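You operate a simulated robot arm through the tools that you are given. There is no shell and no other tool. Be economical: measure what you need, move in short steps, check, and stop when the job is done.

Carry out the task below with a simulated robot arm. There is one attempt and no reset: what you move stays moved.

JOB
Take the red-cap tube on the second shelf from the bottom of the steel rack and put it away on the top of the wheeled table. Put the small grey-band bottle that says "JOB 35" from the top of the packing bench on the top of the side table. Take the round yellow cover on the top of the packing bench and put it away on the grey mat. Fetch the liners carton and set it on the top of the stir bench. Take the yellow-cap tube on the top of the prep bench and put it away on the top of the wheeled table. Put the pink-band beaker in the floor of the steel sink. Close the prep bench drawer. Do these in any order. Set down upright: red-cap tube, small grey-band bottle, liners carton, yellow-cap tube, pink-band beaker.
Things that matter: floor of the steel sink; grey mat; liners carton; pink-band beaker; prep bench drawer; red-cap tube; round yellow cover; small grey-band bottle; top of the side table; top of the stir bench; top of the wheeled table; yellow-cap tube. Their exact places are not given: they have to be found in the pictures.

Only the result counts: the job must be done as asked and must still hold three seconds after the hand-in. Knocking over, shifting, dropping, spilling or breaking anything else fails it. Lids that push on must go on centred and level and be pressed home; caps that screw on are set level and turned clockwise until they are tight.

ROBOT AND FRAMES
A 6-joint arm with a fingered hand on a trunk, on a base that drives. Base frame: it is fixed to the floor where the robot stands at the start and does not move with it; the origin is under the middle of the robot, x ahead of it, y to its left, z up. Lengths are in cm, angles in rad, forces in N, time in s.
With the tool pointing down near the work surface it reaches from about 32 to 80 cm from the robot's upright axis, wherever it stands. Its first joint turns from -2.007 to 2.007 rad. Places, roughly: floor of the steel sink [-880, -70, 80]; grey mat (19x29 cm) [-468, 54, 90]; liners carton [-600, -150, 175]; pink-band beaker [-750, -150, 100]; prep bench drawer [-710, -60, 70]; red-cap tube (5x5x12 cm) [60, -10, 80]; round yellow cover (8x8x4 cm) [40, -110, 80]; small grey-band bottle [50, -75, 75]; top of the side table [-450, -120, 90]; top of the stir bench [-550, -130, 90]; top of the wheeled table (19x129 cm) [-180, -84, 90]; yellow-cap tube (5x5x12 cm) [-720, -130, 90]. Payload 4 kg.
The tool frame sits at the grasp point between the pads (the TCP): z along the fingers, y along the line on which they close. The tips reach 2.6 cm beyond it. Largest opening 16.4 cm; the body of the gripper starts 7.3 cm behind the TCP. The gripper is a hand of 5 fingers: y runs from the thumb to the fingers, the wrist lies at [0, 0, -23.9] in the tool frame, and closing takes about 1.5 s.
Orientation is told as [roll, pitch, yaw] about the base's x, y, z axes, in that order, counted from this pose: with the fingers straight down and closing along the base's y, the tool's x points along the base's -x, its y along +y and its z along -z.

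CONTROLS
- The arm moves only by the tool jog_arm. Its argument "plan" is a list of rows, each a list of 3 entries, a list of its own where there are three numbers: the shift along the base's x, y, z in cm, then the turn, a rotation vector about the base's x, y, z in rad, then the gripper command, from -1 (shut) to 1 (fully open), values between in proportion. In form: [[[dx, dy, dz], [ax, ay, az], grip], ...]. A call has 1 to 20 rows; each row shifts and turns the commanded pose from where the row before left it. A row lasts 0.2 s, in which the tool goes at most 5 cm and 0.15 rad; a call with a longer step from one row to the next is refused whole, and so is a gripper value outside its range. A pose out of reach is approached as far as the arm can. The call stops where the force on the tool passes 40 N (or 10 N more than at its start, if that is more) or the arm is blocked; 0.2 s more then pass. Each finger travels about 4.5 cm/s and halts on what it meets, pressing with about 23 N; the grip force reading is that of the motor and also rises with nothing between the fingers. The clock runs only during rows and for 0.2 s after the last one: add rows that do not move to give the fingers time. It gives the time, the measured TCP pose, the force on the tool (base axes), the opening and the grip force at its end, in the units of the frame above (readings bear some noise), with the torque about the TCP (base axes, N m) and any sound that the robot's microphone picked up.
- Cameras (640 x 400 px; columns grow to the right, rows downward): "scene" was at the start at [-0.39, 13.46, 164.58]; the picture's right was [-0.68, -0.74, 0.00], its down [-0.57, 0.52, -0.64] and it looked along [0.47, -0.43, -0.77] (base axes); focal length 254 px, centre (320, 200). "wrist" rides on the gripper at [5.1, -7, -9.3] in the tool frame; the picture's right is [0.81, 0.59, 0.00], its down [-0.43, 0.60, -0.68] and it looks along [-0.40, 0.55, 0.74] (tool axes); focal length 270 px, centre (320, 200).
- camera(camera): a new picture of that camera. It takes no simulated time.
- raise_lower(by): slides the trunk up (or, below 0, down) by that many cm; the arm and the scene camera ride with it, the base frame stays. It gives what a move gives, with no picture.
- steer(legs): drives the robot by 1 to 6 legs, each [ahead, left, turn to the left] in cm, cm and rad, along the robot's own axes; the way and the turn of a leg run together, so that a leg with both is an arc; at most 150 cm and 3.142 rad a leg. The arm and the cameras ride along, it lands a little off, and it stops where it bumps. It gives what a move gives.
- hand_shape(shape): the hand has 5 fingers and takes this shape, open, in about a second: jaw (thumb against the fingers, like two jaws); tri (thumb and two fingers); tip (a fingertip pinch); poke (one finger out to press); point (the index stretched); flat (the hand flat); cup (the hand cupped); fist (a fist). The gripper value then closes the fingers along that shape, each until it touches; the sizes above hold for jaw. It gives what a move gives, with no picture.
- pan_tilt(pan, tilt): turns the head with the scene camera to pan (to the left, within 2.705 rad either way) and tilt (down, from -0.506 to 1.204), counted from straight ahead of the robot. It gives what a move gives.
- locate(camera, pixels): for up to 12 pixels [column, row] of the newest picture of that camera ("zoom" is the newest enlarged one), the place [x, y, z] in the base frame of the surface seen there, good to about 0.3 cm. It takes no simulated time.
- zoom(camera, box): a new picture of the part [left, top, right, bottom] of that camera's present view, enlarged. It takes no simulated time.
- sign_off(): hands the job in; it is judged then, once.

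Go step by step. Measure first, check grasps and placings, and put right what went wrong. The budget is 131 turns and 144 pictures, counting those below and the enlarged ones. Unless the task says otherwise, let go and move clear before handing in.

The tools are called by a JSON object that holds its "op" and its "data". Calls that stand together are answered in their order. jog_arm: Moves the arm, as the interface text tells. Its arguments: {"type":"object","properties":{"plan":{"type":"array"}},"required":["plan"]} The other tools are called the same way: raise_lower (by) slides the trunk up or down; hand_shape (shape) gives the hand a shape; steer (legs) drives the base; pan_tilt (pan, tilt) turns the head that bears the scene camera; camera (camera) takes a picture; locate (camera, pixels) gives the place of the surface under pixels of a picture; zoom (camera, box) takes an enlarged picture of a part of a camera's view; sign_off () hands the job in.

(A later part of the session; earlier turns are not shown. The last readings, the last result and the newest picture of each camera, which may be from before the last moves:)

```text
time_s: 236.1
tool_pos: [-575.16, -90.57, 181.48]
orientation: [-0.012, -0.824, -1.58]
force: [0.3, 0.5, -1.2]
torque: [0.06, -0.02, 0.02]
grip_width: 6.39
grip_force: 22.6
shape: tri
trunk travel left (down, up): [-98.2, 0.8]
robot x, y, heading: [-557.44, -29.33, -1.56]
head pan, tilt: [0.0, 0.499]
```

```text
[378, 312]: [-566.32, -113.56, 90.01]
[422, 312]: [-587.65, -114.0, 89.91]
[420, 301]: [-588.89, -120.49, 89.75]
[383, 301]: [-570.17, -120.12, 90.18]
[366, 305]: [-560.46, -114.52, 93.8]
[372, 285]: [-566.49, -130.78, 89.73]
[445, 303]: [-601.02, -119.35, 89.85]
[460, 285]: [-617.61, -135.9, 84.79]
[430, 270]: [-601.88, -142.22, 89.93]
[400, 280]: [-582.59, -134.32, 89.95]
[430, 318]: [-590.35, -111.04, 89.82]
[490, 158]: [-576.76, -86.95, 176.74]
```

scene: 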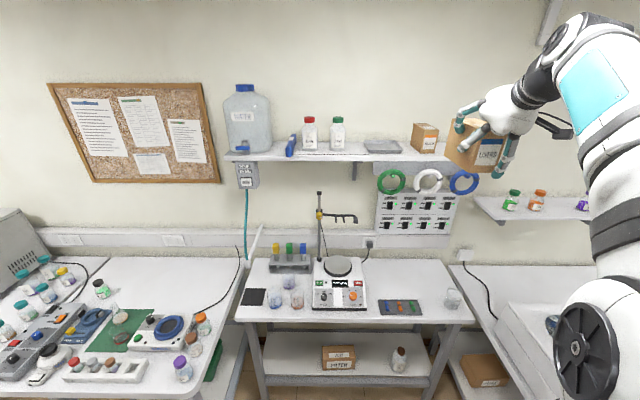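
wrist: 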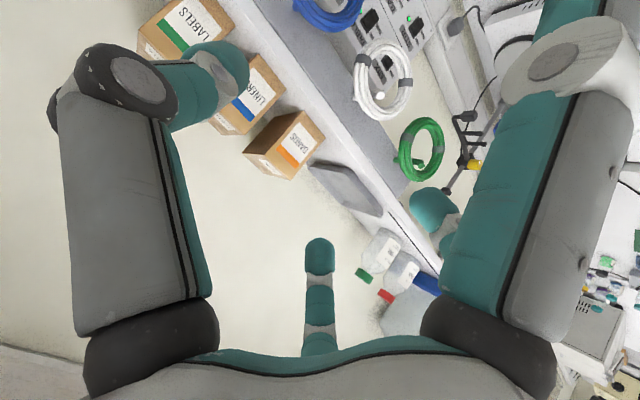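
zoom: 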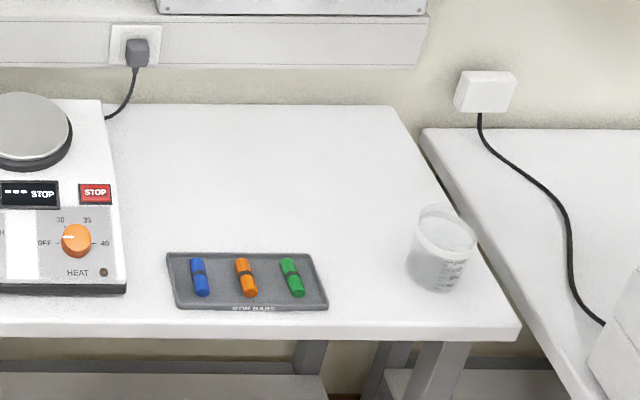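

Free area is behind the stir-bar pad (y<-121, x -566..-598). I lower the trunk and the hand, then drive in.

{"op": "raise_lower", "data": {"by": -40}}

{"op": "jog_arm", "data": {"plan": [[[0, 0, -3], [0, 0, 0], -1], [[0, 0, -3], [0, 0, 0], -1], [[0, 0, -3], [0, 0, 0], -1], [[0, 0, -3], [0, 0, 0], -1], [[0, 0, -3], [0, 0, 0], -1], [[0, 0, -3], [0, 0, 0], -1], [[0, 0, -3], [0, 0, 0], -1], [[0, 0, -3], [0, 0, 0], -1], [[0, 0, -3], [0, 0, 0], -1]]}}

{"op": "steer", "data": {"legs": [[0, -8, 0], [44, 0, 0]]}}

{"op": "camera", "data": {"camera": "scene"}}

```text
time_s: 239.9
tool_pos: [-575.14, -90.58, 141.45]
orientation: [-0.013, -0.825, -1.581]
force: [0.3, -0.3, -1.9]
torque: [0.04, 0.01, 0.01]
grip_width: 6.38
grip_force: 23.3
shape: tri
trunk travel left (down, up): [-58.2, 40.8]
robot x, y, heading: [-557.52, -29.21, -1.56]
head pan, tilt: [0.0, 0.499]
```

```text
time_s: 241.9
tool_pos: [-575.23, -90.58, 114.43]
orientation: [-0.012, -0.823, -1.579]
force: [-0.7, -0.3, -1.6]
torque: [0.0, -0.01, 0.01]
grip_width: 6.33
grip_force: 23.1
shape: tri
trunk travel left (down, up): [-58.2, 40.8]
robot x, y, heading: [-557.81, -29.22, -1.562]
head pan, tilt: [0.0, 0.499]
```

```text
time_s: 245.2
tool_pos: [-582.26, -135.23, 114.51]
orientation: [-0.012, -0.823, -1.577]
force: [0.3, 0.3, -1.3]
torque: [0.01, 0.03, 0.03]
grip_width: 6.35
grip_force: 22.7
shape: tri
trunk travel left (down, up): [-58.2, 40.8]
robot x, y, heading: [-564.88, -73.98, -1.554]
head pan, tilt: [0.0, 0.499]
```

```text
48 pictures are left
```

scene: 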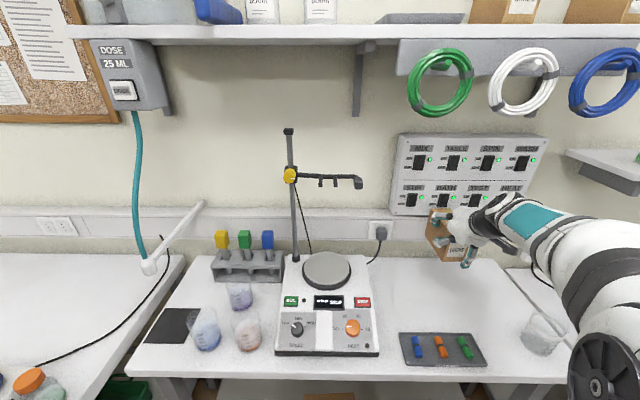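

Good position. Lower toward the bench.

{"op": "jog_arm", "data": {"plan": [[[0, 0, -3], [0, 0, 0], -1], [[0, 0, -3], [0, 0, 0], -1], [[0, 0, -3], [0, 0, 0], -1], [[0, 0, -3], [0, 0, 0], -1], [[0, 0, -2], [0, 0, 0], -1]]}}

{"op": "zoom", "data": {"camera": "scene", "box": [370, 190, 570, 370]}}

```text
time_s: 246.4
tool_pos: [-582.26, -135.53, 101.33]
orientation: [-0.013, -0.812, -1.579]
force: [0.2, 0.0, -1.4]
torque: [0.04, -0.03, 0.0]
grip_width: 6.35
grip_force: 22.7
shape: tri
out of reach, approached as far as the arm can: row 5
trunk travel left (down, up): [-58.2, 40.8]
robot x, y, heading: [-564.76, -74.35, -1.557]
head pan, tilt: [0.0, 0.499]
```

```text
2.22 times, centred on (470, 280) of scene
```

zoom: 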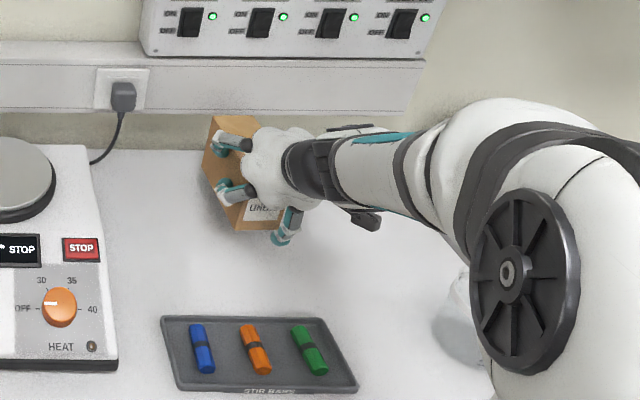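

Reach limit; use the trunk for the last bit.

{"op": "raise_lower", "data": {"by": -2}}

{"op": "raise_lower", "data": {"by": -0.7}}

{"op": "zoom", "data": {"camera": "scene", "box": [400, 200, 520, 310]}}

```text
time_s: 247.1
tool_pos: [-582.22, -135.58, 99.48]
orientation: [-0.011, -0.815, -1.578]
force: [-0.5, 1.3, -0.9]
torque: [0.02, 0.01, -0.03]
grip_width: 6.33
grip_force: 23.2
shape: tri
trunk travel left (down, up): [-56.2, 42.8]
robot x, y, heading: [-564.53, -73.75, -1.554]
head pan, tilt: [0.0, 0.499]
```

```text
time_s: 247.7
tool_pos: [-582.29, -135.58, 98.76]
orientation: [-0.012, -0.813, -1.577]
force: [0.2, -0.4, -0.3]
torque: [0.0, 0.0, -0.01]
grip_width: 6.34
grip_force: 23.4
shape: tri
trunk travel left (down, up): [-55.5, 43.5]
robot x, y, heading: [-564.82, -73.73, -1.554]
head pan, tilt: [0.0, 0.499]
```

```text
3.64 times, centred on (460, 255) of scene
```

zoom: 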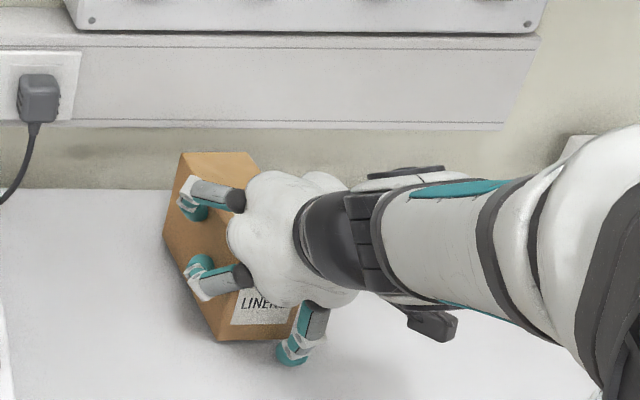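

{"op": "raise_lower", "data": {"by": -0.5}}

{"op": "raise_lower", "data": {"by": -0.4}}

```text
time_s: 248.2
tool_pos: [-582.17, -135.58, 98.61]
orientation: [-0.016, -0.822, -1.574]
force: [4.7, -4.5, 19.7]
torque: [0.76, 0.16, -0.14]
grip_width: 6.35
grip_force: 22.8
shape: tri
trunk travel left (down, up): [-55.0, 44.0]
robot x, y, heading: [-565.0, -73.52, -1.557]
head pan, tilt: [0.0, 0.499]
```

```text
time_s: 248.7
tool_pos: [-582.21, -135.87, 98.89]
orientation: [-0.02, -0.831, -1.571]
force: [4.3, -2.7, 23.3]
torque: [1.33, 0.42, -0.14]
grip_width: 6.37
grip_force: 22.6
shape: tri
trunk travel left (down, up): [-54.7, 44.3]
robot x, y, heading: [-565.13, -73.71, -1.554]
head pan, tilt: [0.0, 0.499]
stopped: the force on the tool passed its limit at 43 N (the readings are from after the stop); the commanded pose is now the measured one
```

In contact. Open and retreat along the tool axis.

{"op": "jog_arm", "data": {"plan": [[[0, 0, 0], [0, 0, 0], -0.2], [[0, 0, 0], [0, 0, 0], -0.1], [[0, 0, 0], [0, 0, 0], 0.1], [[0, 0, 0], [0, 0, 0], 0.2], [[0, 0, 0], [0, 0, 0], 0.2], [[0, 1.2, 1.1], [0, 0, 0], 0.2], [[0, 2, 1.9], [0, 0, 0], 0.2], [[0, 2.2, 2.1], [0, 0, 0], 0.2], [[0, 2.2, 2.1], [0, 0, 0], 0.2], [[0, 2.2, 2.1], [0, 0, 0], 0.2]]}}

{"op": "zoom", "data": {"camera": "scene", "box": [400, 200, 560, 340]}}

```text
time_s: 250.9
tool_pos: [-582.25, -125.98, 107.53]
orientation: [-0.017, -0.822, -1.573]
force: [0.6, -1.2, -0.4]
torque: [0.01, -0.01, 0.0]
grip_width: 9.76
grip_force: 0.0
shape: tri
trunk travel left (down, up): [-54.7, 44.3]
robot x, y, heading: [-564.8, -73.58, -1.556]
head pan, tilt: [0.0, 0.499]
```

```text
2.86 times, centred on (480, 270) of scene
```

zoom: 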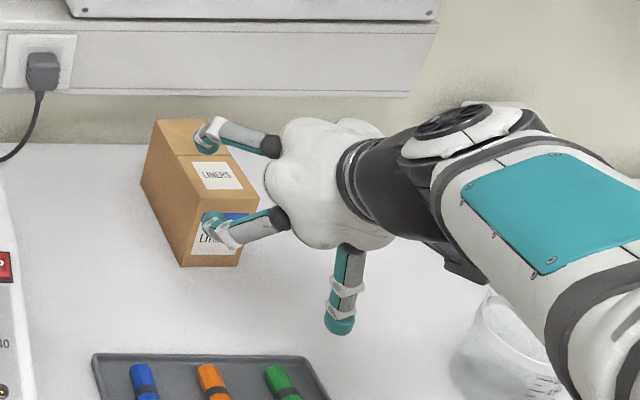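

Carton stands on the stir bench. Raise, back away, and go to the prep bench.

{"op": "raise_lower", "data": {"by": 18}}

{"op": "steer", "data": {"legs": [[-68, 0, 0], [0, -148, 0]]}}

{"op": "pan_tilt", "data": {"pan": 0.1, "tilt": 0.6}}

{"op": "camera", "data": {"camera": "scene"}}

```text
time_s: 252.9
tool_pos: [-582.09, -125.91, 125.55]
orientation: [-0.014, -0.823, -1.573]
force: [1.1, 0.2, 0.3]
torque: [-0.02, 0.01, 0.01]
grip_width: 9.78
grip_force: 0.0
shape: tri
trunk travel left (down, up): [-72.7, 26.3]
robot x, y, heading: [-564.85, -73.68, -1.555]
head pan, tilt: [0.0, 0.499]
```

```text
time_s: 263.7
tool_pos: [-734.01, -64.21, 125.61]
orientation: [-0.016, -0.823, -1.551]
force: [-0.8, -0.3, 0.4]
torque: [0.01, 0.01, -0.01]
grip_width: 9.79
grip_force: 0.1
shape: tri
trunk travel left (down, up): [-72.7, 26.3]
robot x, y, heading: [-717.77, -11.8, -1.529]
head pan, tilt: [0.0, 0.499]
```

```text
time_s: 264.4
tool_pos: [-733.92, -64.37, 125.56]
orientation: [-0.017, -0.823, -1.553]
force: [-0.5, 0.0, 0.6]
torque: [0.01, -0.02, 0.01]
grip_width: 9.79
grip_force: 0.1
shape: tri
trunk travel left (down, up): [-72.7, 26.3]
robot x, y, heading: [-718.06, -11.97, -1.533]
head pan, tilt: [0.099, 0.6]
```

```text
44 pictures are left
```

scene: 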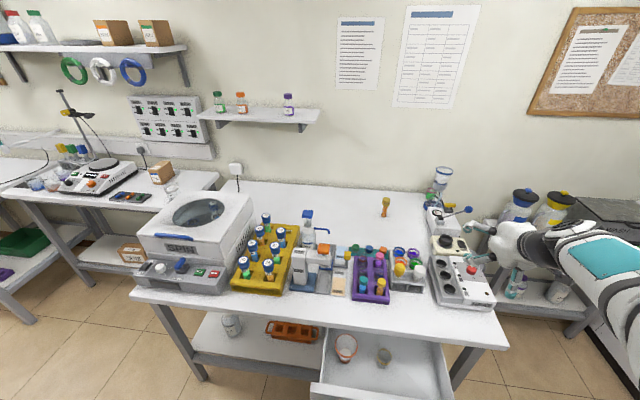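

{"op": "zoom", "data": {"camera": "scene", "box": [300, 150, 500, 300]}}

{"op": "zoom", "data": {"camera": "scene", "box": [290, 300, 480, 400]}}

{"op": "locate", "data": {"camera": "scene", "pixels": [[385, 202], [385, 214], [345, 340], [383, 355], [320, 320], [395, 395], [440, 180], [440, 230], [400, 320], [500, 345], [300, 345], [330, 210]]}}

```text
2.67 times, centred on (400, 225) of scene
```

zoom: 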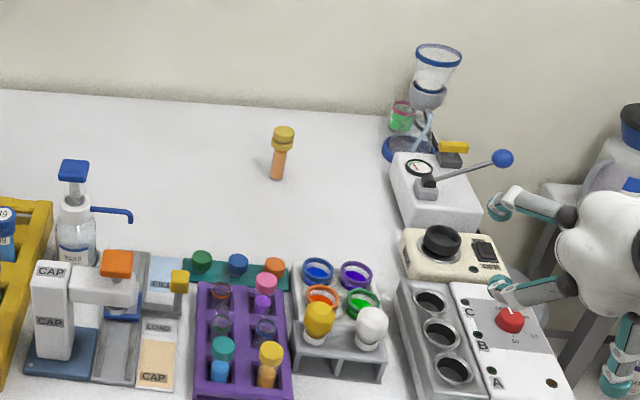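

```text
3.37 times, centred on (385, 350) of scene
```

zoom: 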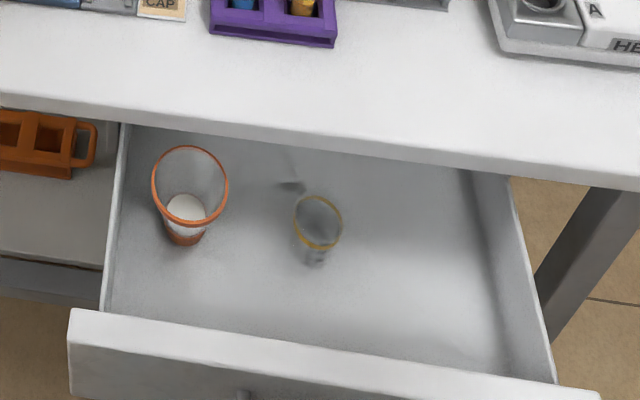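

```text
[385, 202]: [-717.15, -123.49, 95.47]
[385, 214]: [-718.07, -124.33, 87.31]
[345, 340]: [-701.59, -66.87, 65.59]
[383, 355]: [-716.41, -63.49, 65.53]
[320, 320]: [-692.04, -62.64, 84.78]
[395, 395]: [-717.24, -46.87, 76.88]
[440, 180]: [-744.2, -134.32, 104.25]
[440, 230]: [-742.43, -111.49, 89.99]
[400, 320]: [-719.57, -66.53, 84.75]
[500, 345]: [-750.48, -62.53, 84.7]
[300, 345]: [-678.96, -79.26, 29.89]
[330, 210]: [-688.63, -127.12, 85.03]
```

The yellow tube stands at about (-718,-124.5); the pink-band beaker is behind the dispenser near (-745,-147). I look at the bench's west side and the sink.

{"op": "pan_tilt", "data": {"pan": -0.85, "tilt": 0.55}}

{"op": "camera", "data": {"camera": "scene"}}

```text
time_s: 265.6
tool_pos: [-734.08, -64.4, 125.53]
orientation: [-0.016, -0.823, -1.553]
force: [0.2, 0.4, 0.3]
torque: [-0.01, 0.01, -0.01]
grip_width: 9.74
grip_force: 0.2
shape: tri
trunk travel left (down, up): [-72.7, 26.3]
robot x, y, heading: [-718.34, -11.67, -1.533]
head pan, tilt: [-0.85, 0.55]
```

```text
41 pictures are left
```

scene: 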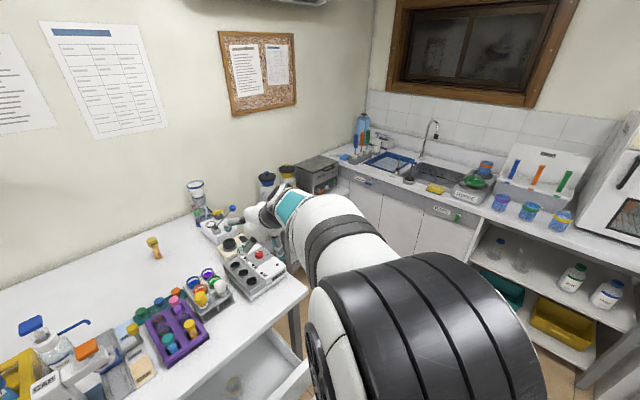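

{"op": "zoom", "data": {"camera": "scene", "box": [330, 110, 530, 240]}}

{"op": "locate", "data": {"camera": "scene", "pixels": [[425, 172], [445, 178], [410, 170], [440, 185], [400, 182], [340, 172], [345, 210], [455, 205], [305, 290], [207, 212], [202, 218], [320, 165]]}}

```text
3.08 times, centred on (430, 175) of scene
```

zoom: 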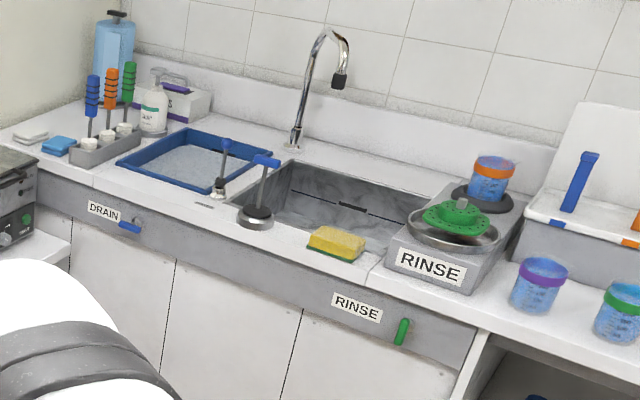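

```text
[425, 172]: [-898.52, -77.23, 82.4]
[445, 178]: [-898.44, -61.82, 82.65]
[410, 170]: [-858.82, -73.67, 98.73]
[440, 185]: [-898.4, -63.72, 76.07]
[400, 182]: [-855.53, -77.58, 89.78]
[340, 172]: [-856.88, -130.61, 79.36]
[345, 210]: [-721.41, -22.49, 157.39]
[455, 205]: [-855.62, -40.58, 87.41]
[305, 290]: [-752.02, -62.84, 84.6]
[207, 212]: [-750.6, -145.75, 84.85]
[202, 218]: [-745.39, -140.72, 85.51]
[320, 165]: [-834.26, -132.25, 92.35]
```

{"op": "zoom", "data": {"camera": "scene", "box": [140, 170, 260, 250]}}

{"op": "locate", "data": {"camera": "scene", "pixels": [[268, 178], [290, 172], [275, 190], [262, 192], [320, 180], [480, 260], [500, 280]]}}

```text
5.00 times, centred on (200, 210) of scene
```

zoom: 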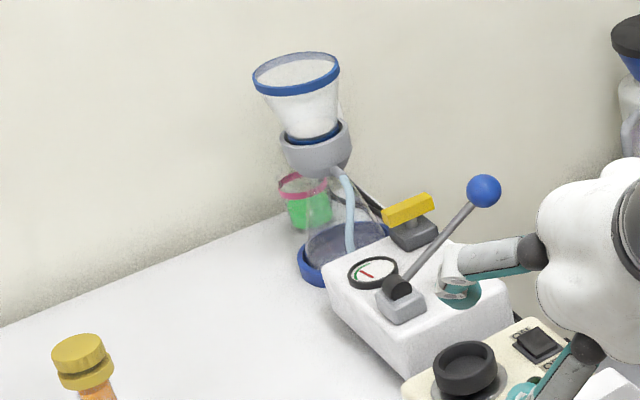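

```text
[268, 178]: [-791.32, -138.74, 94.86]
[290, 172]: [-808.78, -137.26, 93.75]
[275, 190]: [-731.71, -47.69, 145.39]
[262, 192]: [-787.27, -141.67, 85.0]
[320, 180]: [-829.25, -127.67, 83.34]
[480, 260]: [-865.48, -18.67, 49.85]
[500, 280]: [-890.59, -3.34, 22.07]
```

{"op": "locate", "data": {"camera": "zoom", "pixels": [[300, 215], [300, 186], [290, 190], [302, 228], [310, 265], [80, 345], [80, 370], [370, 150], [250, 240], [315, 60]]}}

```text
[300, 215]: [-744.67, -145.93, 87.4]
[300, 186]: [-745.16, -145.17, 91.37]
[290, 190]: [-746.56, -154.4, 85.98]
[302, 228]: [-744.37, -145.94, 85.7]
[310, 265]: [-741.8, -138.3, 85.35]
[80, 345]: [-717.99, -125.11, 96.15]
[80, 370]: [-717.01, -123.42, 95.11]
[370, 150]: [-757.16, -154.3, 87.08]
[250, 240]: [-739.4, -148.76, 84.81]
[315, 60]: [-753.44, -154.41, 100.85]
```

Beaker is at about (-745.5,-148), 7 cm tall; the sink basin is x -862..-898, y -85..-45. First I close the drawer: back off, hand shut, lowered in front of the drawer front.

{"op": "hand_shape", "data": {"shape": "jaw"}}

{"op": "steer", "data": {"legs": [[-30, 17, 0]]}}

{"op": "jog_arm", "data": {"plan": [[[0, 0, 0], [0, 0, 0], 0], [[0, 0, 0], [0, 0, 0], -0.5], [[0, 0, 0], [0, 0, 0], -1], [[0, 0, 0], [0, 0, 0], -1], [[0, 0, 0], [0, 0, 0], -1], [[0, 0, 0], [0, 0, 0], -1], [[0, 0, 0], [0, 0, 0], -1], [[0, 0, 0], [0, 0, 0], -1]]}}

{"op": "raise_lower", "data": {"by": -40}}

{"op": "pan_tilt", "data": {"pan": 0, "tilt": 0.7}}

{"op": "camera", "data": {"camera": "scene"}}

```text
time_s: 266.5
tool_pos: [-733.83, -64.41, 125.67]
orientation: [-0.016, -0.823, -1.553]
force: [-0.5, -0.2, -0.2]
torque: [0.03, -0.01, 0.02]
grip_width: 16.4
grip_force: 0.0
shape: jaw
trunk travel left (down, up): [-72.7, 26.3]
robot x, y, heading: [-718.09, -11.61, -1.533]
head pan, tilt: [-0.85, 0.55]
```

```text
time_s: 268.8
tool_pos: [-717.93, -32.63, 125.59]
orientation: [-0.017, -0.822, -1.554]
force: [0.9, 0.5, -0.4]
torque: [0.0, -0.03, -0.04]
grip_width: 16.42
grip_force: 0.2
shape: jaw
trunk travel left (down, up): [-72.7, 26.3]
robot x, y, heading: [-701.68, 19.57, -1.532]
head pan, tilt: [-0.85, 0.55]
```

```text
time_s: 270.6
tool_pos: [-717.92, -32.67, 125.57]
orientation: [-0.015, -0.821, -1.556]
force: [-1.2, -0.6, 0.8]
torque: [0.06, 0.02, 0.04]
grip_width: 0.66
grip_force: 0.1
shape: jaw
trunk travel left (down, up): [-72.7, 26.3]
robot x, y, heading: [-702.11, 19.75, -1.538]
head pan, tilt: [-0.85, 0.55]
```

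```text
time_s: 274.4
tool_pos: [-718.0, -32.69, 85.59]
orientation: [-0.017, -0.823, -1.557]
force: [-0.6, 0.2, -0.5]
torque: [0.03, -0.04, -0.02]
grip_width: 0.0
grip_force: 23.4
shape: jaw
trunk travel left (down, up): [-32.7, 66.3]
robot x, y, heading: [-701.91, 19.79, -1.54]
head pan, tilt: [-0.85, 0.55]
```

```text
time_s: 275.6
tool_pos: [-717.99, -32.69, 85.53]
orientation: [-0.015, -0.822, -1.559]
force: [0.0, 0.5, -0.2]
torque: [0.01, 0.01, 0.0]
grip_width: 0.0
grip_force: 22.9
shape: jaw
trunk travel left (down, up): [-32.7, 66.3]
robot x, y, heading: [-701.74, 19.43, -1.537]
head pan, tilt: [0.0, 0.7]
```

```text
38 pictures are left
```

scene: 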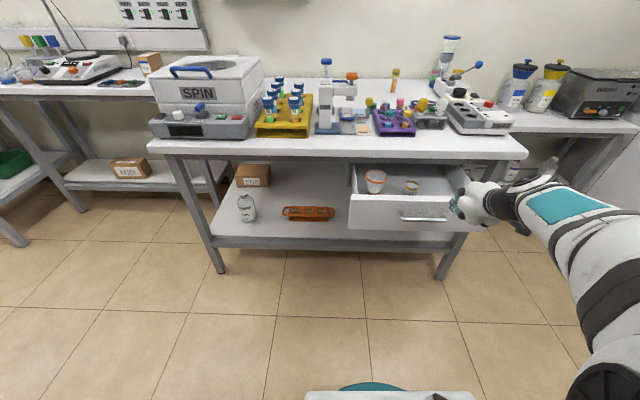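

{"op": "locate", "data": {"camera": "scene", "pixels": [[360, 205], [440, 207], [400, 202], [355, 225], [425, 219], [470, 215], [450, 225], [320, 155], [330, 150]]}}

```text
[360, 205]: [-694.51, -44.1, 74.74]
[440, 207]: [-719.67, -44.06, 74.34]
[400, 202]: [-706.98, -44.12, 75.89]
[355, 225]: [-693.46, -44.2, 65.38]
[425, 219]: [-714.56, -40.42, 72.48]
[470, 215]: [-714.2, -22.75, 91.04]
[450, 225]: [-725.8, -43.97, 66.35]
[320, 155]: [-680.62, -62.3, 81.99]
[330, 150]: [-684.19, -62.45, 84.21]
```

Drawer front is at y≈-44.1 (x -691..-732, z 64–76). Position the shut fingers before it and push gently.

{"op": "jog_arm", "data": {"plan": [[[1.5, 0, -3.5], [0, 0, 0], -1], [[1.5, 0, -3.5], [0, 0, 0], -1], [[1.5, 0, -3.5], [0, 0, 0], -1], [[1.5, 0, -3.5], [0, 0, 0], -1], [[0, 0, -3], [0, 0, 0], -1]]}}

{"op": "jog_arm", "data": {"plan": [[[0, -1.5, 0], [0, 0, 0], -1], [[0, -1.5, 0], [0, 0, 0], -1], [[0, -1.5, 0], [0, 0, 0], -1], [[0, -1.2, 0], [0, 0, 0], -1], [[0, -1.2, 0], [0, 0, 0], -1], [[0, -1.2, 0], [0, 0, 0], -1], [[0, -1.2, 0], [0, 0, 0], -1], [[0, -1.2, 0], [0, 0, 0], -1], [[0, -1.2, 0], [0, 0, 0], -1], [[0, -1.2, 0], [0, 0, 0], -1], [[0, -1.2, 0], [0, 0, 0], -1], [[0, -1.2, 0], [0, 0, 0], -1], [[0, -1.2, 0], [0, 0, 0], -1], [[0, -1.2, 0], [0, 0, 0], -1], [[0, -1.2, 0], [0, 0, 0], -1], [[0, -1.2, 0], [0, 0, 0], -1], [[0, -1.2, 0], [0, 0, 0], -1]]}}

{"op": "camera", "data": {"camera": "scene"}}

```text
time_s: 276.8
tool_pos: [-710.27, -32.74, 75.18]
orientation: [-0.02, -0.803, -1.558]
force: [0.0, 0.7, -0.3]
torque: [0.01, 0.0, -0.01]
grip_width: 0.02
grip_force: 22.7
shape: jaw
out of reach, approached as far as the arm can: row 3, 4, 5
trunk travel left (down, up): [-32.7, 66.3]
robot x, y, heading: [-701.68, 19.51, -1.538]
head pan, tilt: [0.0, 0.7]
```

```text
time_s: 280.4
tool_pos: [-710.17, -54.43, 75.48]
orientation: [-0.016, -0.823, -1.557]
force: [0.9, -0.4, 0.6]
torque: [-0.01, 0.02, 0.01]
grip_width: 0.0
grip_force: 22.9
shape: jaw
out of reach, approached as far as the arm can: row 1, 2
trunk travel left (down, up): [-32.7, 66.3]
robot x, y, heading: [-701.66, 20.0, -1.532]
head pan, tilt: [0.0, 0.7]
```

```text
37 pictures are left
```

scene: 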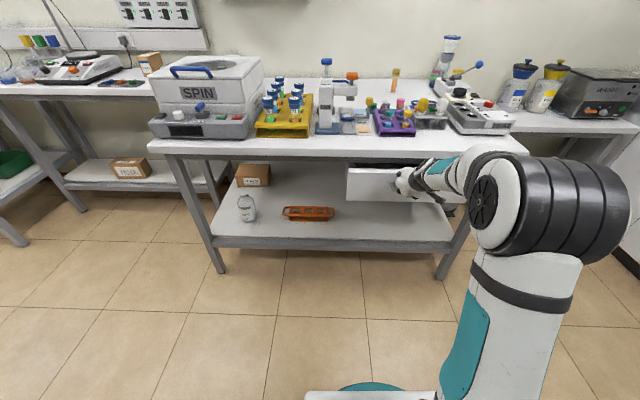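

Drawer nearly closed; keep pushing until it stops.

{"op": "jog_arm", "data": {"plan": [[[0, -1.2, 0], [0, 0, 0], -1], [[0, -1.2, 0], [0, 0, 0], -1], [[0, -1.2, 0], [0, 0, 0], -1], [[0, -1, 0], [0, 0, 0], -1], [[0, -1, 0], [0, 0, 0], -1], [[0, -1, 0], [0, 0, 0], -1], [[0, -1, 0], [0, 0, 0], -1], [[0, -1, 0], [0, 0, 0], -1]]}}

{"op": "zoom", "data": {"camera": "scene", "box": [310, 120, 510, 240]}}

{"op": "locate", "data": {"camera": "zoom", "pixels": [[150, 190], [150, 150], [220, 200], [150, 120]]}}

```text
time_s: 282.2
tool_pos: [-710.11, -62.95, 75.4]
orientation: [-0.013, -0.817, -1.557]
force: [0.4, 9.1, -4.4]
torque: [-0.62, -0.05, -0.1]
grip_width: 0.03
grip_force: 22.9
shape: jaw
trunk travel left (down, up): [-32.7, 66.3]
robot x, y, heading: [-701.8, 19.93, -1.539]
head pan, tilt: [0.0, 0.7]
```

```text
3.20 times, centred on (410, 180) of scene
```

zoom: 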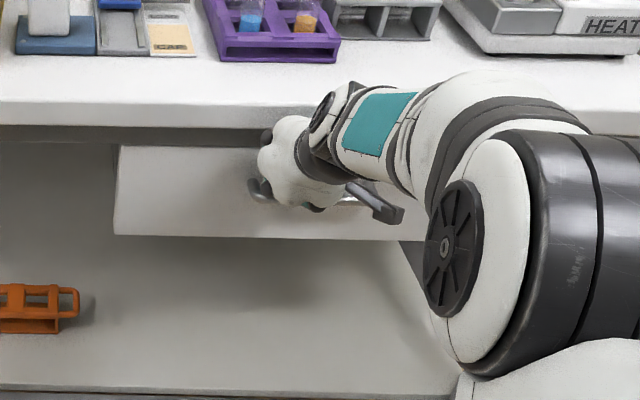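

```text
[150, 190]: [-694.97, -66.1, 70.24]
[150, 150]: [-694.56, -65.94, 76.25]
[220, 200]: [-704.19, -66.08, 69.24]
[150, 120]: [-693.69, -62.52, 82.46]
```

Panel is at y -66 and force begins to rise; one more push to confirm the stop.

{"op": "jog_arm", "data": {"plan": [[[0, -0.6, 0], [0, 0, 0], -1], [[0, -0.6, 0], [0, 0, 0], -1], [[0, -0.6, 0], [0, 0, 0], -1], [[0, -0.6, 0], [0, 0, 0], -1]]}}

{"op": "locate", "data": {"camera": "scene", "pixels": [[357, 177], [375, 180]]}}

```text
time_s: 282.6
tool_pos: [-710.1, -62.88, 75.1]
orientation: [-0.012, -0.81, -1.555]
force: [0.9, 11.8, 0.2]
torque: [-0.85, -0.01, -0.13]
grip_width: 0.0
grip_force: 22.9
shape: jaw
trunk travel left (down, up): [-32.7, 66.3]
robot x, y, heading: [-701.77, 19.54, -1.537]
head pan, tilt: [0.0, 0.7]
stopped in row 1: the force on the tool passed its limit at 48 N (the readings are from after the stop); the commanded pose is now the measured one
```

```text
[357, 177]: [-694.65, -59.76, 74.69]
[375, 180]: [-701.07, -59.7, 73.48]
```

The drawer is against its stop (48 N). I retract, raise, point the hand down and drive round to the bench's west end.

{"op": "jog_arm", "data": {"plan": [[[0, 3, 0], [0, 0, 0], -1], [[0, 4, 0], [0, 0, 0], -1], [[0, 4, 0.5], [0, 0, 0], -1], [[0, 3, 1], [0.135, 0, 0], -0.5], [[0, 2, 1], [0.135, 0, 0], 0], [[0, 2, 1], [0.135, 0, 0], 0], [[0, 0, 1], [0.135, 0, 0], 0], [[0, 0, 1], [0.135, 0, 0], 0], [[0, 0, 1], [0.135, 0, 0], 0]]}}

{"op": "raise_lower", "data": {"by": 35}}

{"op": "steer", "data": {"legs": [[0, -107, 0], [50, 0, 0]]}}

{"op": "pan_tilt", "data": {"pan": 0.2, "tilt": 0.7}}

{"op": "camera", "data": {"camera": "scene"}}

```text
time_s: 284.6
tool_pos: [-710.12, -45.18, 81.7]
orientation: [-0.004, -0.001, -1.563]
force: [0.2, 1.0, 0.9]
torque: [0.05, -0.02, -0.01]
grip_width: 8.17
grip_force: 0.1
shape: jaw
trunk travel left (down, up): [-32.7, 66.3]
robot x, y, heading: [-701.9, 19.79, -1.539]
head pan, tilt: [0.0, 0.7]
```

```text
time_s: 288.0
tool_pos: [-710.11, -45.15, 116.64]
orientation: [-0.002, -0.002, -1.561]
force: [0.9, 1.0, 0.1]
torque: [0.03, 0.0, 0.01]
grip_width: 8.16
grip_force: 0.1
shape: jaw
trunk travel left (down, up): [-67.7, 31.3]
robot x, y, heading: [-701.93, 19.62, -1.542]
head pan, tilt: [0.0, 0.7]
```

```text
time_s: 296.0
tool_pos: [-815.97, -98.07, 116.6]
orientation: [-0.004, -0.001, -1.582]
force: [1.1, 0.3, -0.6]
torque: [-0.02, -0.01, 0.0]
grip_width: 8.16
grip_force: 0.1
shape: jaw
trunk travel left (down, up): [-67.7, 31.3]
robot x, y, heading: [-806.48, -33.13, -1.557]
head pan, tilt: [0.0, 0.7]
```

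```text
time_s: 296.7
tool_pos: [-815.83, -98.04, 116.67]
orientation: [-0.005, 0.0, -1.582]
force: [-0.5, -0.3, -0.8]
torque: [-0.05, 0.02, -0.01]
grip_width: 8.15
grip_force: 0.1
shape: jaw
trunk travel left (down, up): [-67.7, 31.3]
robot x, y, heading: [-806.63, -33.23, -1.554]
head pan, tilt: [0.201, 0.7]
```

```text
35 pictures are left
```

scene: 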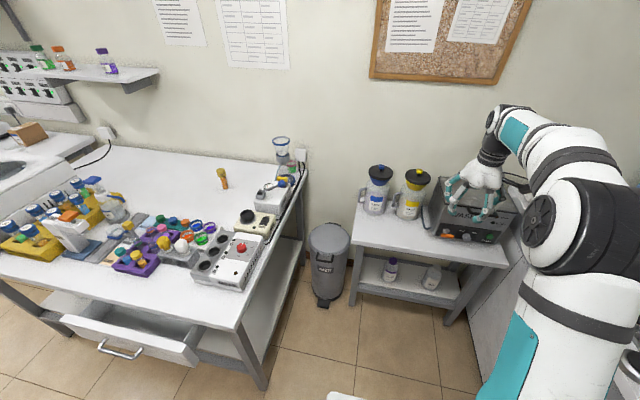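

The drawer slid open again (my fingers likely hooked its handle on retreat); I'll redo it later off the handle. Now I measure the space here for the beaker.

{"op": "locate", "data": {"camera": "scene", "pixels": [[430, 252], [355, 250], [330, 240], [325, 300], [275, 300], [300, 180], [281, 145], [287, 163], [270, 190], [265, 225], [296, 200], [450, 310]]}}

{"op": "zoom", "data": {"camera": "scene", "box": [230, 120, 330, 220]}}

```text
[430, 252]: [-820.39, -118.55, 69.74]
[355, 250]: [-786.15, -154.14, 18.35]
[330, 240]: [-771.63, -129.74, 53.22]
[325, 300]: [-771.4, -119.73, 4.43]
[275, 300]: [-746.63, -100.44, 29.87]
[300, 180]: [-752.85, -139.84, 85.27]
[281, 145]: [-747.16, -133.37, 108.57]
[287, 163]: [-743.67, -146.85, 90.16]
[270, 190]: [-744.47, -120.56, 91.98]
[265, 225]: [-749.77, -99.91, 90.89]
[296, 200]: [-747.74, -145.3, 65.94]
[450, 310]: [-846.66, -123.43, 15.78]
```

```text
4.00 times, centred on (280, 170) of scene
```

zoom: 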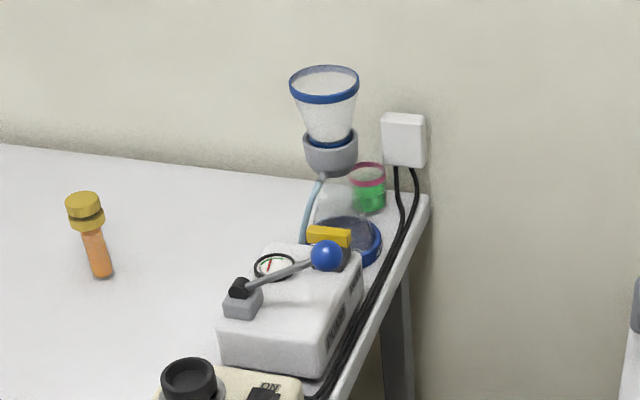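

{"op": "locate", "data": {"camera": "zoom", "pixels": [[368, 172], [368, 195], [352, 185], [383, 185], [390, 120], [420, 120], [405, 160], [385, 160], [395, 195], [415, 195], [330, 150], [372, 240]]}}

```text
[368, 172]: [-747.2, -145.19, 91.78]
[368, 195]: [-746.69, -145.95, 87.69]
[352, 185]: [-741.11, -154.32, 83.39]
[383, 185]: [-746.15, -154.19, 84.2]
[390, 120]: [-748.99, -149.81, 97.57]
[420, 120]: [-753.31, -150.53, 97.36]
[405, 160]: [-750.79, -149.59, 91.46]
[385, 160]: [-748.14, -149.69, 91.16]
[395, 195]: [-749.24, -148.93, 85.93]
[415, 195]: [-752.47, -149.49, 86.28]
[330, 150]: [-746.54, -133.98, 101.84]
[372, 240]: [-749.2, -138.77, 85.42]
```

The beaker (centre ≈(-745.8,-148)) stands between the carafe, the wall and an outlet box, so I'll come from straight above with the finger gap toward the box. I swing the arm left at height, then drive into place.

{"op": "jog_arm", "data": {"plan": [[[4.2, 0.3, 0.5], [0, 0, 0.05], -0.05], [[4.2, 0.3, 0.5], [0, 0, 0.05], -0.05], [[4.2, 0.3, 0.5], [0, 0, 0], -0.05], [[4.2, 0.3, 0.5], [0, 0, 0], -0.05], [[4.2, 0.3, 0.5], [0, 0, 0], -0.05], [[4.2, 0.3, 0.5], [0, 0, 0], -0.05], [[4.2, 0.3, 0.5], [0, 0, 0], -0.05], [[4.2, 0.3, 0.5], [0, 0, 0], -0.05], [[4.2, 0.3, 0], [0, 0, 0], -0.05], [[4.2, 0.3, 0], [0, 0, 0], -0.05], [[4.2, 0, 0], [0, 0, 0], -0.05], [[4.2, 0, 0], [0, 0, 0], -0.05]]}}

{"op": "steer", "data": {"legs": [[0, 18.6, 0], [40, 0, 0]]}}

{"op": "camera", "data": {"camera": "wrist"}}

```text
time_s: 299.3
tool_pos: [-767.56, -91.2, 114.8]
orientation: [0.001, -0.006, -1.481]
force: [0.4, -0.6, -0.5]
torque: [0.01, 0.05, 0.04]
grip_width: 7.81
grip_force: 0.0
shape: jaw
out of reach, approached as far as the arm can: row 6, 7, 8, 9, 10, 11, 12
trunk travel left (down, up): [-67.7, 31.3]
robot x, y, heading: [-806.46, -33.54, -1.552]
head pan, tilt: [0.201, 0.7]
```

```text
time_s: 302.9
tool_pos: [-748.32, -130.67, 114.74]
orientation: [-0.001, -0.006, -1.479]
force: [-0.5, 0.1, 0.3]
torque: [0.03, 0.02, -0.04]
grip_width: 7.82
grip_force: 0.0
shape: jaw
trunk travel left (down, up): [-67.7, 31.3]
robot x, y, heading: [-787.06, -72.51, -1.548]
head pan, tilt: [0.201, 0.7]
```

```text
33 pictures are left
```

wrist: 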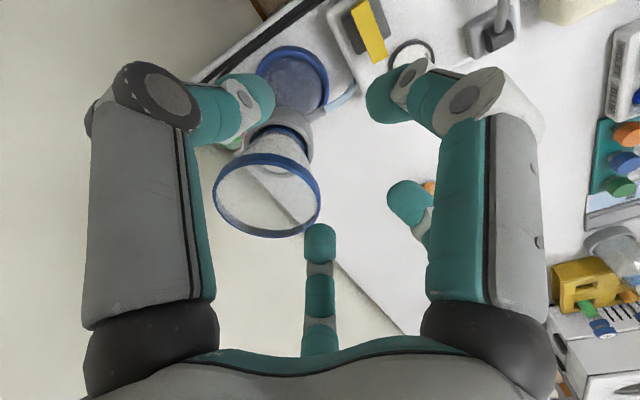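

Tips pass just above the funnel; raise 4 cm and move on over the beaker.

{"op": "raise_lower", "data": {"by": 4}}

{"op": "steer", "data": {"legs": [[14.5, 2, 0]]}}

{"op": "jog_arm", "data": {"plan": [[[0.2, -1.3, 0], [0, 0, 0], -0.05], [[0.2, -1.3, 0], [0, 0, 0], -0.05]]}}

{"op": "camera", "data": {"camera": "wrist"}}

```text
time_s: 303.7
tool_pos: [-748.26, -130.51, 118.86]
orientation: [0.0, -0.007, -1.477]
force: [0.2, -0.2, 0.4]
torque: [0.02, -0.03, -0.01]
grip_width: 7.82
grip_force: 0.2
shape: jaw
trunk travel left (down, up): [-71.7, 27.3]
robot x, y, heading: [-787.59, -72.72, -1.56]
head pan, tilt: [0.201, 0.7]
```

```text
time_s: 305.2
tool_pos: [-745.99, -143.51, 118.76]
orientation: [0.0, -0.009, -1.476]
force: [0.2, 0.7, 0.6]
torque: [-0.08, -0.02, 0.05]
grip_width: 7.83
grip_force: 0.1
shape: jaw
trunk travel left (down, up): [-71.7, 27.3]
robot x, y, heading: [-785.24, -86.01, -1.553]
head pan, tilt: [0.201, 0.7]
stopped in leg 1: the robot was blocked; the commanded pose is now the measured one
```

```text
time_s: 305.8
tool_pos: [-746.27, -145.75, 117.69]
orientation: [0.002, -0.012, -1.475]
force: [0.0, -0.1, -0.4]
torque: [0.03, -0.01, 0.03]
grip_width: 7.84
grip_force: 0.0
shape: jaw
out of reach, approached as far as the arm can: row 1, 2
trunk travel left (down, up): [-71.7, 27.3]
robot x, y, heading: [-785.08, -85.78, -1.554]
head pan, tilt: [0.201, 0.7]
```

```text
32 pictures are left
```

wrist: 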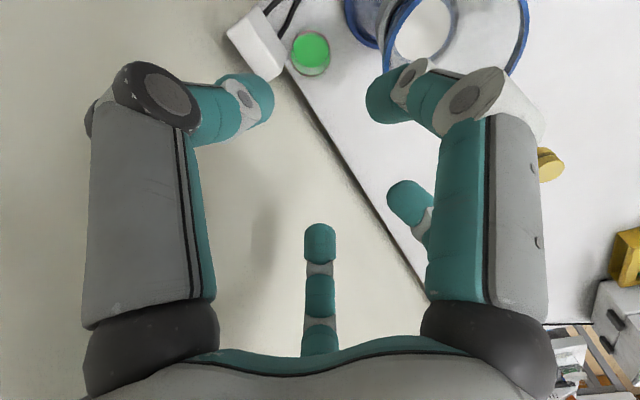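

{"op": "locate", "data": {"camera": "wrist", "pixels": [[312, 34], [293, 52], [331, 52], [312, 70], [312, 50], [255, 50], [285, 60], [268, 75]]}}

```text
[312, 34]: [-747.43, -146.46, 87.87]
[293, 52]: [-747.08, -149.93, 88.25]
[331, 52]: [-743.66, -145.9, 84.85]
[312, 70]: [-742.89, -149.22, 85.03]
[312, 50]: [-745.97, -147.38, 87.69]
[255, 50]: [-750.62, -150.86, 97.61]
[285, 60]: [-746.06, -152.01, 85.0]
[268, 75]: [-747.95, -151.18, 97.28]
```

Beaker centre ≈(-745.7,-147.6). Lower the trunk, centre over it, and check again.

{"op": "raise_lower", "data": {"by": -14}}

{"op": "jog_arm", "data": {"plan": [[[0.3, -0.9, 0], [0, 0, 0], -0.05], [[0.3, -0.9, 0], [0, 0, 0], -0.05], [[0, 0, 0], [0, 0, 0], -0.05]]}}

{"op": "camera", "data": {"camera": "wrist"}}

```text
time_s: 307.5
tool_pos: [-746.28, -145.63, 103.81]
orientation: [0.003, -0.011, -1.476]
force: [-0.1, 0.1, 0.1]
torque: [0.02, -0.03, 0.0]
grip_width: 7.85
grip_force: 0.0
shape: jaw
trunk travel left (down, up): [-57.7, 41.3]
robot x, y, heading: [-785.34, -86.03, -1.553]
head pan, tilt: [0.201, 0.7]
```

```text
time_s: 308.3
tool_pos: [-746.14, -146.99, 103.16]
orientation: [0.006, -0.017, -1.476]
force: [-0.4, 2.2, -0.6]
torque: [-0.05, -0.04, -0.03]
grip_width: 7.79
grip_force: 0.0
shape: jaw
out of reach, approached as far as the arm can: row 1, 2
trunk travel left (down, up): [-57.7, 41.3]
robot x, y, heading: [-785.11, -86.19, -1.551]
head pan, tilt: [0.201, 0.7]
```

```text
31 pictures are left
```

wrist: 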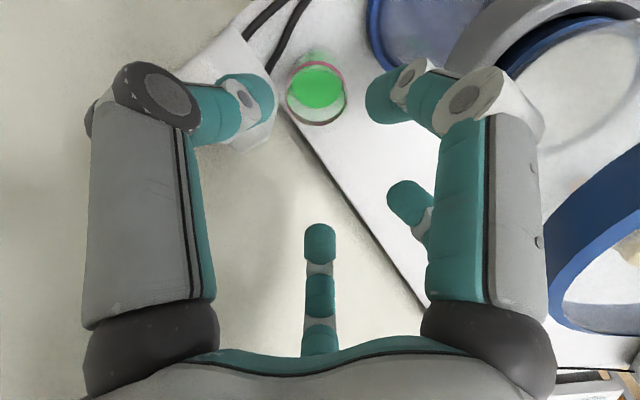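

{"op": "locate", "data": {"camera": "wrist", "pixels": [[250, 147], [270, 130], [225, 60], [235, 100], [262, 95], [375, 100], [297, 92], [337, 92], [317, 66], [317, 120], [320, 235], [400, 190]]}}

```text
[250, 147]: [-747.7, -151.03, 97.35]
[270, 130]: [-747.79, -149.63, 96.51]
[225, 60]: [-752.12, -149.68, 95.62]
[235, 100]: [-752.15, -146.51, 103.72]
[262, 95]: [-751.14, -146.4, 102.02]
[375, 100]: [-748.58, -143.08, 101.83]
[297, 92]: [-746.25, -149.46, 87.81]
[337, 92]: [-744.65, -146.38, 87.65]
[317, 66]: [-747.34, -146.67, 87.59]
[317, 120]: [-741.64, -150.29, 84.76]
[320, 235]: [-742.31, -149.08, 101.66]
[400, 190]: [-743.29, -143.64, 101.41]
```

Thumb clears the box; I need about +0.8 x, -0.7 y. Descend part way, where reach is better, while centring.

{"op": "jog_arm", "data": {"plan": [[[0.2, -0.2, -1.5], [0, 0, 0.05], -0.05], [[0.3, -0.3, -1.5], [0, 0, 0], -0.05], [[0.3, -0.3, -1.5], [0, 0, 0], -0.05], [[0, 0, -1], [0, 0, 0], -0.05]]}}

{"op": "camera", "data": {"camera": "wrist"}}

{"op": "locate", "data": {"camera": "wrist", "pixels": [[275, 140], [325, 130], [325, 165], [325, 105], [295, 130], [355, 130]]}}

```text
time_s: 309.3
tool_pos: [-745.25, -147.49, 97.73]
orientation: [0.002, -0.013, -1.424]
force: [2.3, 24.0, 6.7]
torque: [-1.13, 0.1, -0.13]
grip_width: 7.55
grip_force: 0.1
shape: jaw
trunk travel left (down, up): [-57.7, 41.3]
robot x, y, heading: [-785.44, -86.01, -1.549]
head pan, tilt: [0.201, 0.7]
```

```text
30 pictures are left
```

wrist: 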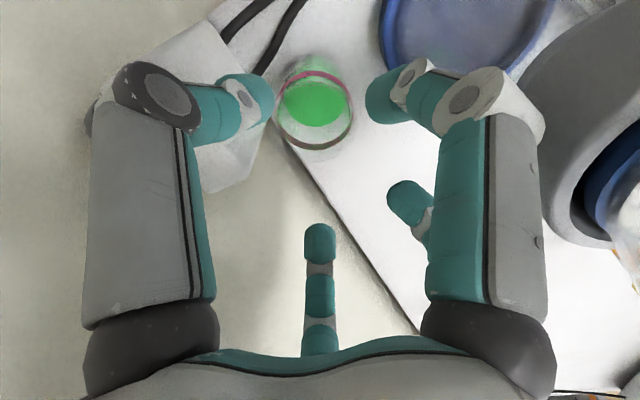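

```text
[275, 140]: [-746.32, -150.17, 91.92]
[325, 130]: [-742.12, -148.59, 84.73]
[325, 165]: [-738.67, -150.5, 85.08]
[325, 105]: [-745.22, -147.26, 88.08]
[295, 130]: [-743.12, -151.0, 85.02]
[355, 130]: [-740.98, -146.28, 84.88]
```

A finger brushes the wall side (24 N in +y). I narrow the claw, shift to the beaker's centre (≈-746.2,-147.3) and descend watching force.

{"op": "jog_arm", "data": {"plan": [[[0, 0.4, 1], [0, 0, 0], -0.22], [[-0.4, 0, 0], [0, 0, 0.05], -0.22], [[-0.4, 0, 0], [0, 0, 0], -0.22], [[0, 0, 0], [0, 0, 0], -0.22]]}}

{"op": "jog_arm", "data": {"plan": [[[0, 0, -1.2], [0, 0, 0], -0.22], [[0, 0, -1.2], [0, 0, 0], -0.22], [[0, 0, -1.2], [0, 0, 0], -0.22]]}}

{"op": "camera", "data": {"camera": "wrist"}}

```text
time_s: 310.3
tool_pos: [-746.12, -147.22, 98.63]
orientation: [0.002, -0.012, -1.374]
force: [2.4, 5.4, 0.6]
torque: [-0.23, 0.08, 0.1]
grip_width: 6.32
grip_force: 0.0
shape: jaw
trunk travel left (down, up): [-57.7, 41.3]
robot x, y, heading: [-785.43, -86.35, -1.545]
head pan, tilt: [0.201, 0.7]
```

```text
time_s: 311.1
tool_pos: [-746.16, -147.38, 94.99]
orientation: [0.002, -0.011, -1.377]
force: [1.3, 7.8, 2.1]
torque: [-0.42, 0.02, -0.05]
grip_width: 6.37
grip_force: 0.0
shape: jaw
trunk travel left (down, up): [-57.7, 41.3]
robot x, y, heading: [-785.22, -86.04, -1.552]
head pan, tilt: [0.201, 0.7]
```

```text
29 pictures are left
```

wrist: 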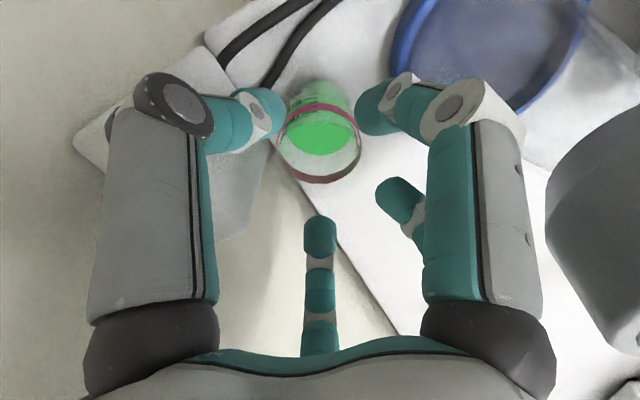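

{"op": "locate", "data": {"camera": "wrist", "pixels": [[277, 142], [361, 140], [360, 150], [318, 105], [318, 181], [295, 172], [345, 172], [318, 135]]}}

```text
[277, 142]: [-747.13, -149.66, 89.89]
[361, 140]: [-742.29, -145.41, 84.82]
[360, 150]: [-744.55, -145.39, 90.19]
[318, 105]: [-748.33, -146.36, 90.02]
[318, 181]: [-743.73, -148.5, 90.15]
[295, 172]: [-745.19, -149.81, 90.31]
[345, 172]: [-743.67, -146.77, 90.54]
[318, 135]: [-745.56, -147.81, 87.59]
```

Rim centre (-745.95,-147.45), z 90.2: well centred. Descend to 90.6 and close.

{"op": "jog_arm", "data": {"plan": [[[0, 0, -1.2], [0, 0, 0], -0.22], [[0, 0, -1.2], [0, 0, 0], -0.22], [[0, 0, -1.2], [0, 0, 0], -0.22], [[0, 0, -0.8], [0, 0, 0], -0.22]]}}

{"op": "jog_arm", "data": {"plan": [[[0, 0, 0], [0, 0, 0], -0.35], [[0, 0, 0], [0, 0, 0], -0.5], [[0, 0, 0], [0, 0, 0], -1], [[0, 0, 0], [0, 0, 0], -1], [[0, 0, 0], [0, 0, 0], -1], [[0, 0, 0], [0, 0, 0], -1]]}}

{"op": "jog_arm", "data": {"plan": [[[0, 0, 0.8], [0, 0, 0], -1], [[0, 0, 1.2], [0, 0, 0], -1]]}}

{"op": "camera", "data": {"camera": "wrist"}}

```text
time_s: 312.1
tool_pos: [-746.1, -147.2, 90.62]
orientation: [0.002, -0.01, -1.375]
force: [-0.2, 4.1, 0.2]
torque: [-0.15, 0.03, -0.05]
grip_width: 6.37
grip_force: 0.0
shape: jaw
trunk travel left (down, up): [-57.7, 41.3]
robot x, y, heading: [-785.0, -86.56, -1.552]
head pan, tilt: [0.201, 0.7]
```

```text
time_s: 313.5
tool_pos: [-746.02, -147.28, 90.67]
orientation: [0.001, -0.012, -1.375]
force: [-0.3, 0.3, 0.7]
torque: [0.02, 0.02, 0.0]
grip_width: 4.3
grip_force: 23.0
shape: jaw
trunk travel left (down, up): [-57.7, 41.3]
robot x, y, heading: [-784.91, -86.32, -1.55]
head pan, tilt: [0.201, 0.7]
```

```text
time_s: 314.1
tool_pos: [-746.06, -147.43, 92.79]
orientation: [0.002, -0.013, -1.375]
force: [-1.2, 0.0, -0.1]
torque: [-0.02, -0.03, -0.01]
grip_width: 4.3
grip_force: 22.9
shape: jaw
trunk travel left (down, up): [-57.7, 41.3]
robot x, y, heading: [-784.78, -86.22, -1.55]
head pan, tilt: [0.201, 0.7]
```

```text
28 pictures are left
```

wrist: 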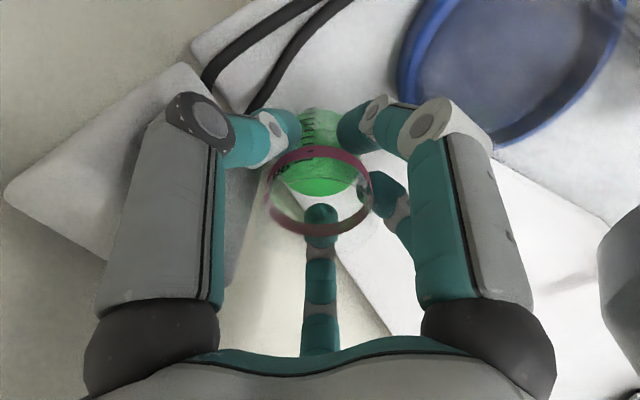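

The beaker is held. Raise it above the carafe, back away and turn toward the sink.

{"op": "raise_lower", "data": {"by": 26}}

{"op": "steer", "data": {"legs": [[-26, 0, 0], [0, -20, 0], [0, 0, -2.15]]}}

{"op": "pan_tilt", "data": {"pan": 0.45, "tilt": 0.75}}

{"op": "camera", "data": {"camera": "scene"}}

```text
time_s: 316.7
tool_pos: [-746.03, -147.31, 118.74]
orientation: [0.0, -0.011, -1.376]
force: [0.2, -0.1, -1.2]
torque: [0.02, -0.03, 0.0]
grip_width: 4.31
grip_force: 22.8
shape: jaw
trunk travel left (down, up): [-83.7, 15.3]
robot x, y, heading: [-785.3, -86.5, -1.551]
head pan, tilt: [0.201, 0.7]
```

```text
time_s: 324.8
tool_pos: [-878.19, -63.75, 118.58]
orientation: [0.002, -0.011, 2.806]
force: [0.3, 0.4, -1.5]
torque: [0.03, 0.01, -0.01]
grip_width: 4.29
grip_force: 23.3
shape: jaw
trunk travel left (down, up): [-83.7, 15.3]
robot x, y, heading: [-805.58, -61.03, 2.631]
head pan, tilt: [0.201, 0.7]
```

```text
time_s: 325.6
tool_pos: [-878.29, -63.93, 118.69]
orientation: [0.001, -0.012, 2.806]
force: [0.5, 0.2, -1.5]
torque: [-0.01, -0.01, 0.01]
grip_width: 4.29
grip_force: 23.4
shape: jaw
trunk travel left (down, up): [-83.7, 15.3]
robot x, y, heading: [-805.44, -61.44, 2.628]
head pan, tilt: [0.45, 0.75]
```

```text
27 pictures are left
```

scene: 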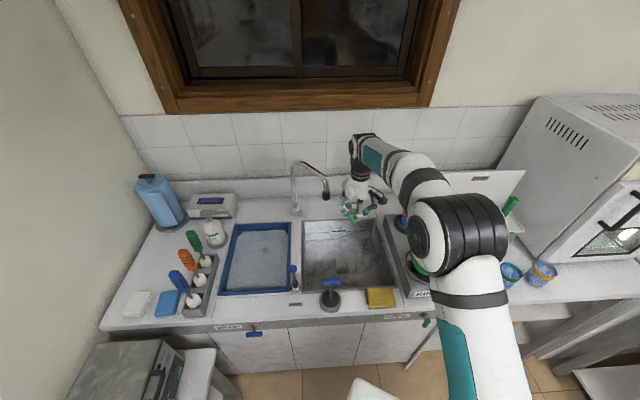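

{"op": "locate", "data": {"camera": "scene", "pixels": [[340, 255], [330, 265], [365, 265], [350, 275], [320, 245], [345, 240], [303, 230], [390, 285], [327, 195], [375, 290], [332, 285], [305, 285]]}}

{"op": "zoom", "data": {"camera": "scene", "box": [280, 150, 430, 320]}}

```text
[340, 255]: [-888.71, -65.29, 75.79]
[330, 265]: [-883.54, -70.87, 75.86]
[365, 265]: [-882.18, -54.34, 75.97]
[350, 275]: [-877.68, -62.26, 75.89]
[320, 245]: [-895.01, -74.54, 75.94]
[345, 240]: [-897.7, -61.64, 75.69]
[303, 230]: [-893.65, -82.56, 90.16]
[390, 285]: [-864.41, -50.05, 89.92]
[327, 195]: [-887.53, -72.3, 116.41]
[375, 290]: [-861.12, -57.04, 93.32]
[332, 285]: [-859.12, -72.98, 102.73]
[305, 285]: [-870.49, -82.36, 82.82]
```

```text
2.35 times, centred on (355, 235) of scene
```

zoom: 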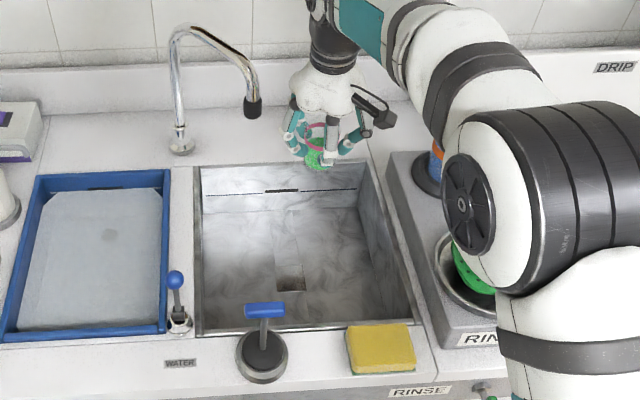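

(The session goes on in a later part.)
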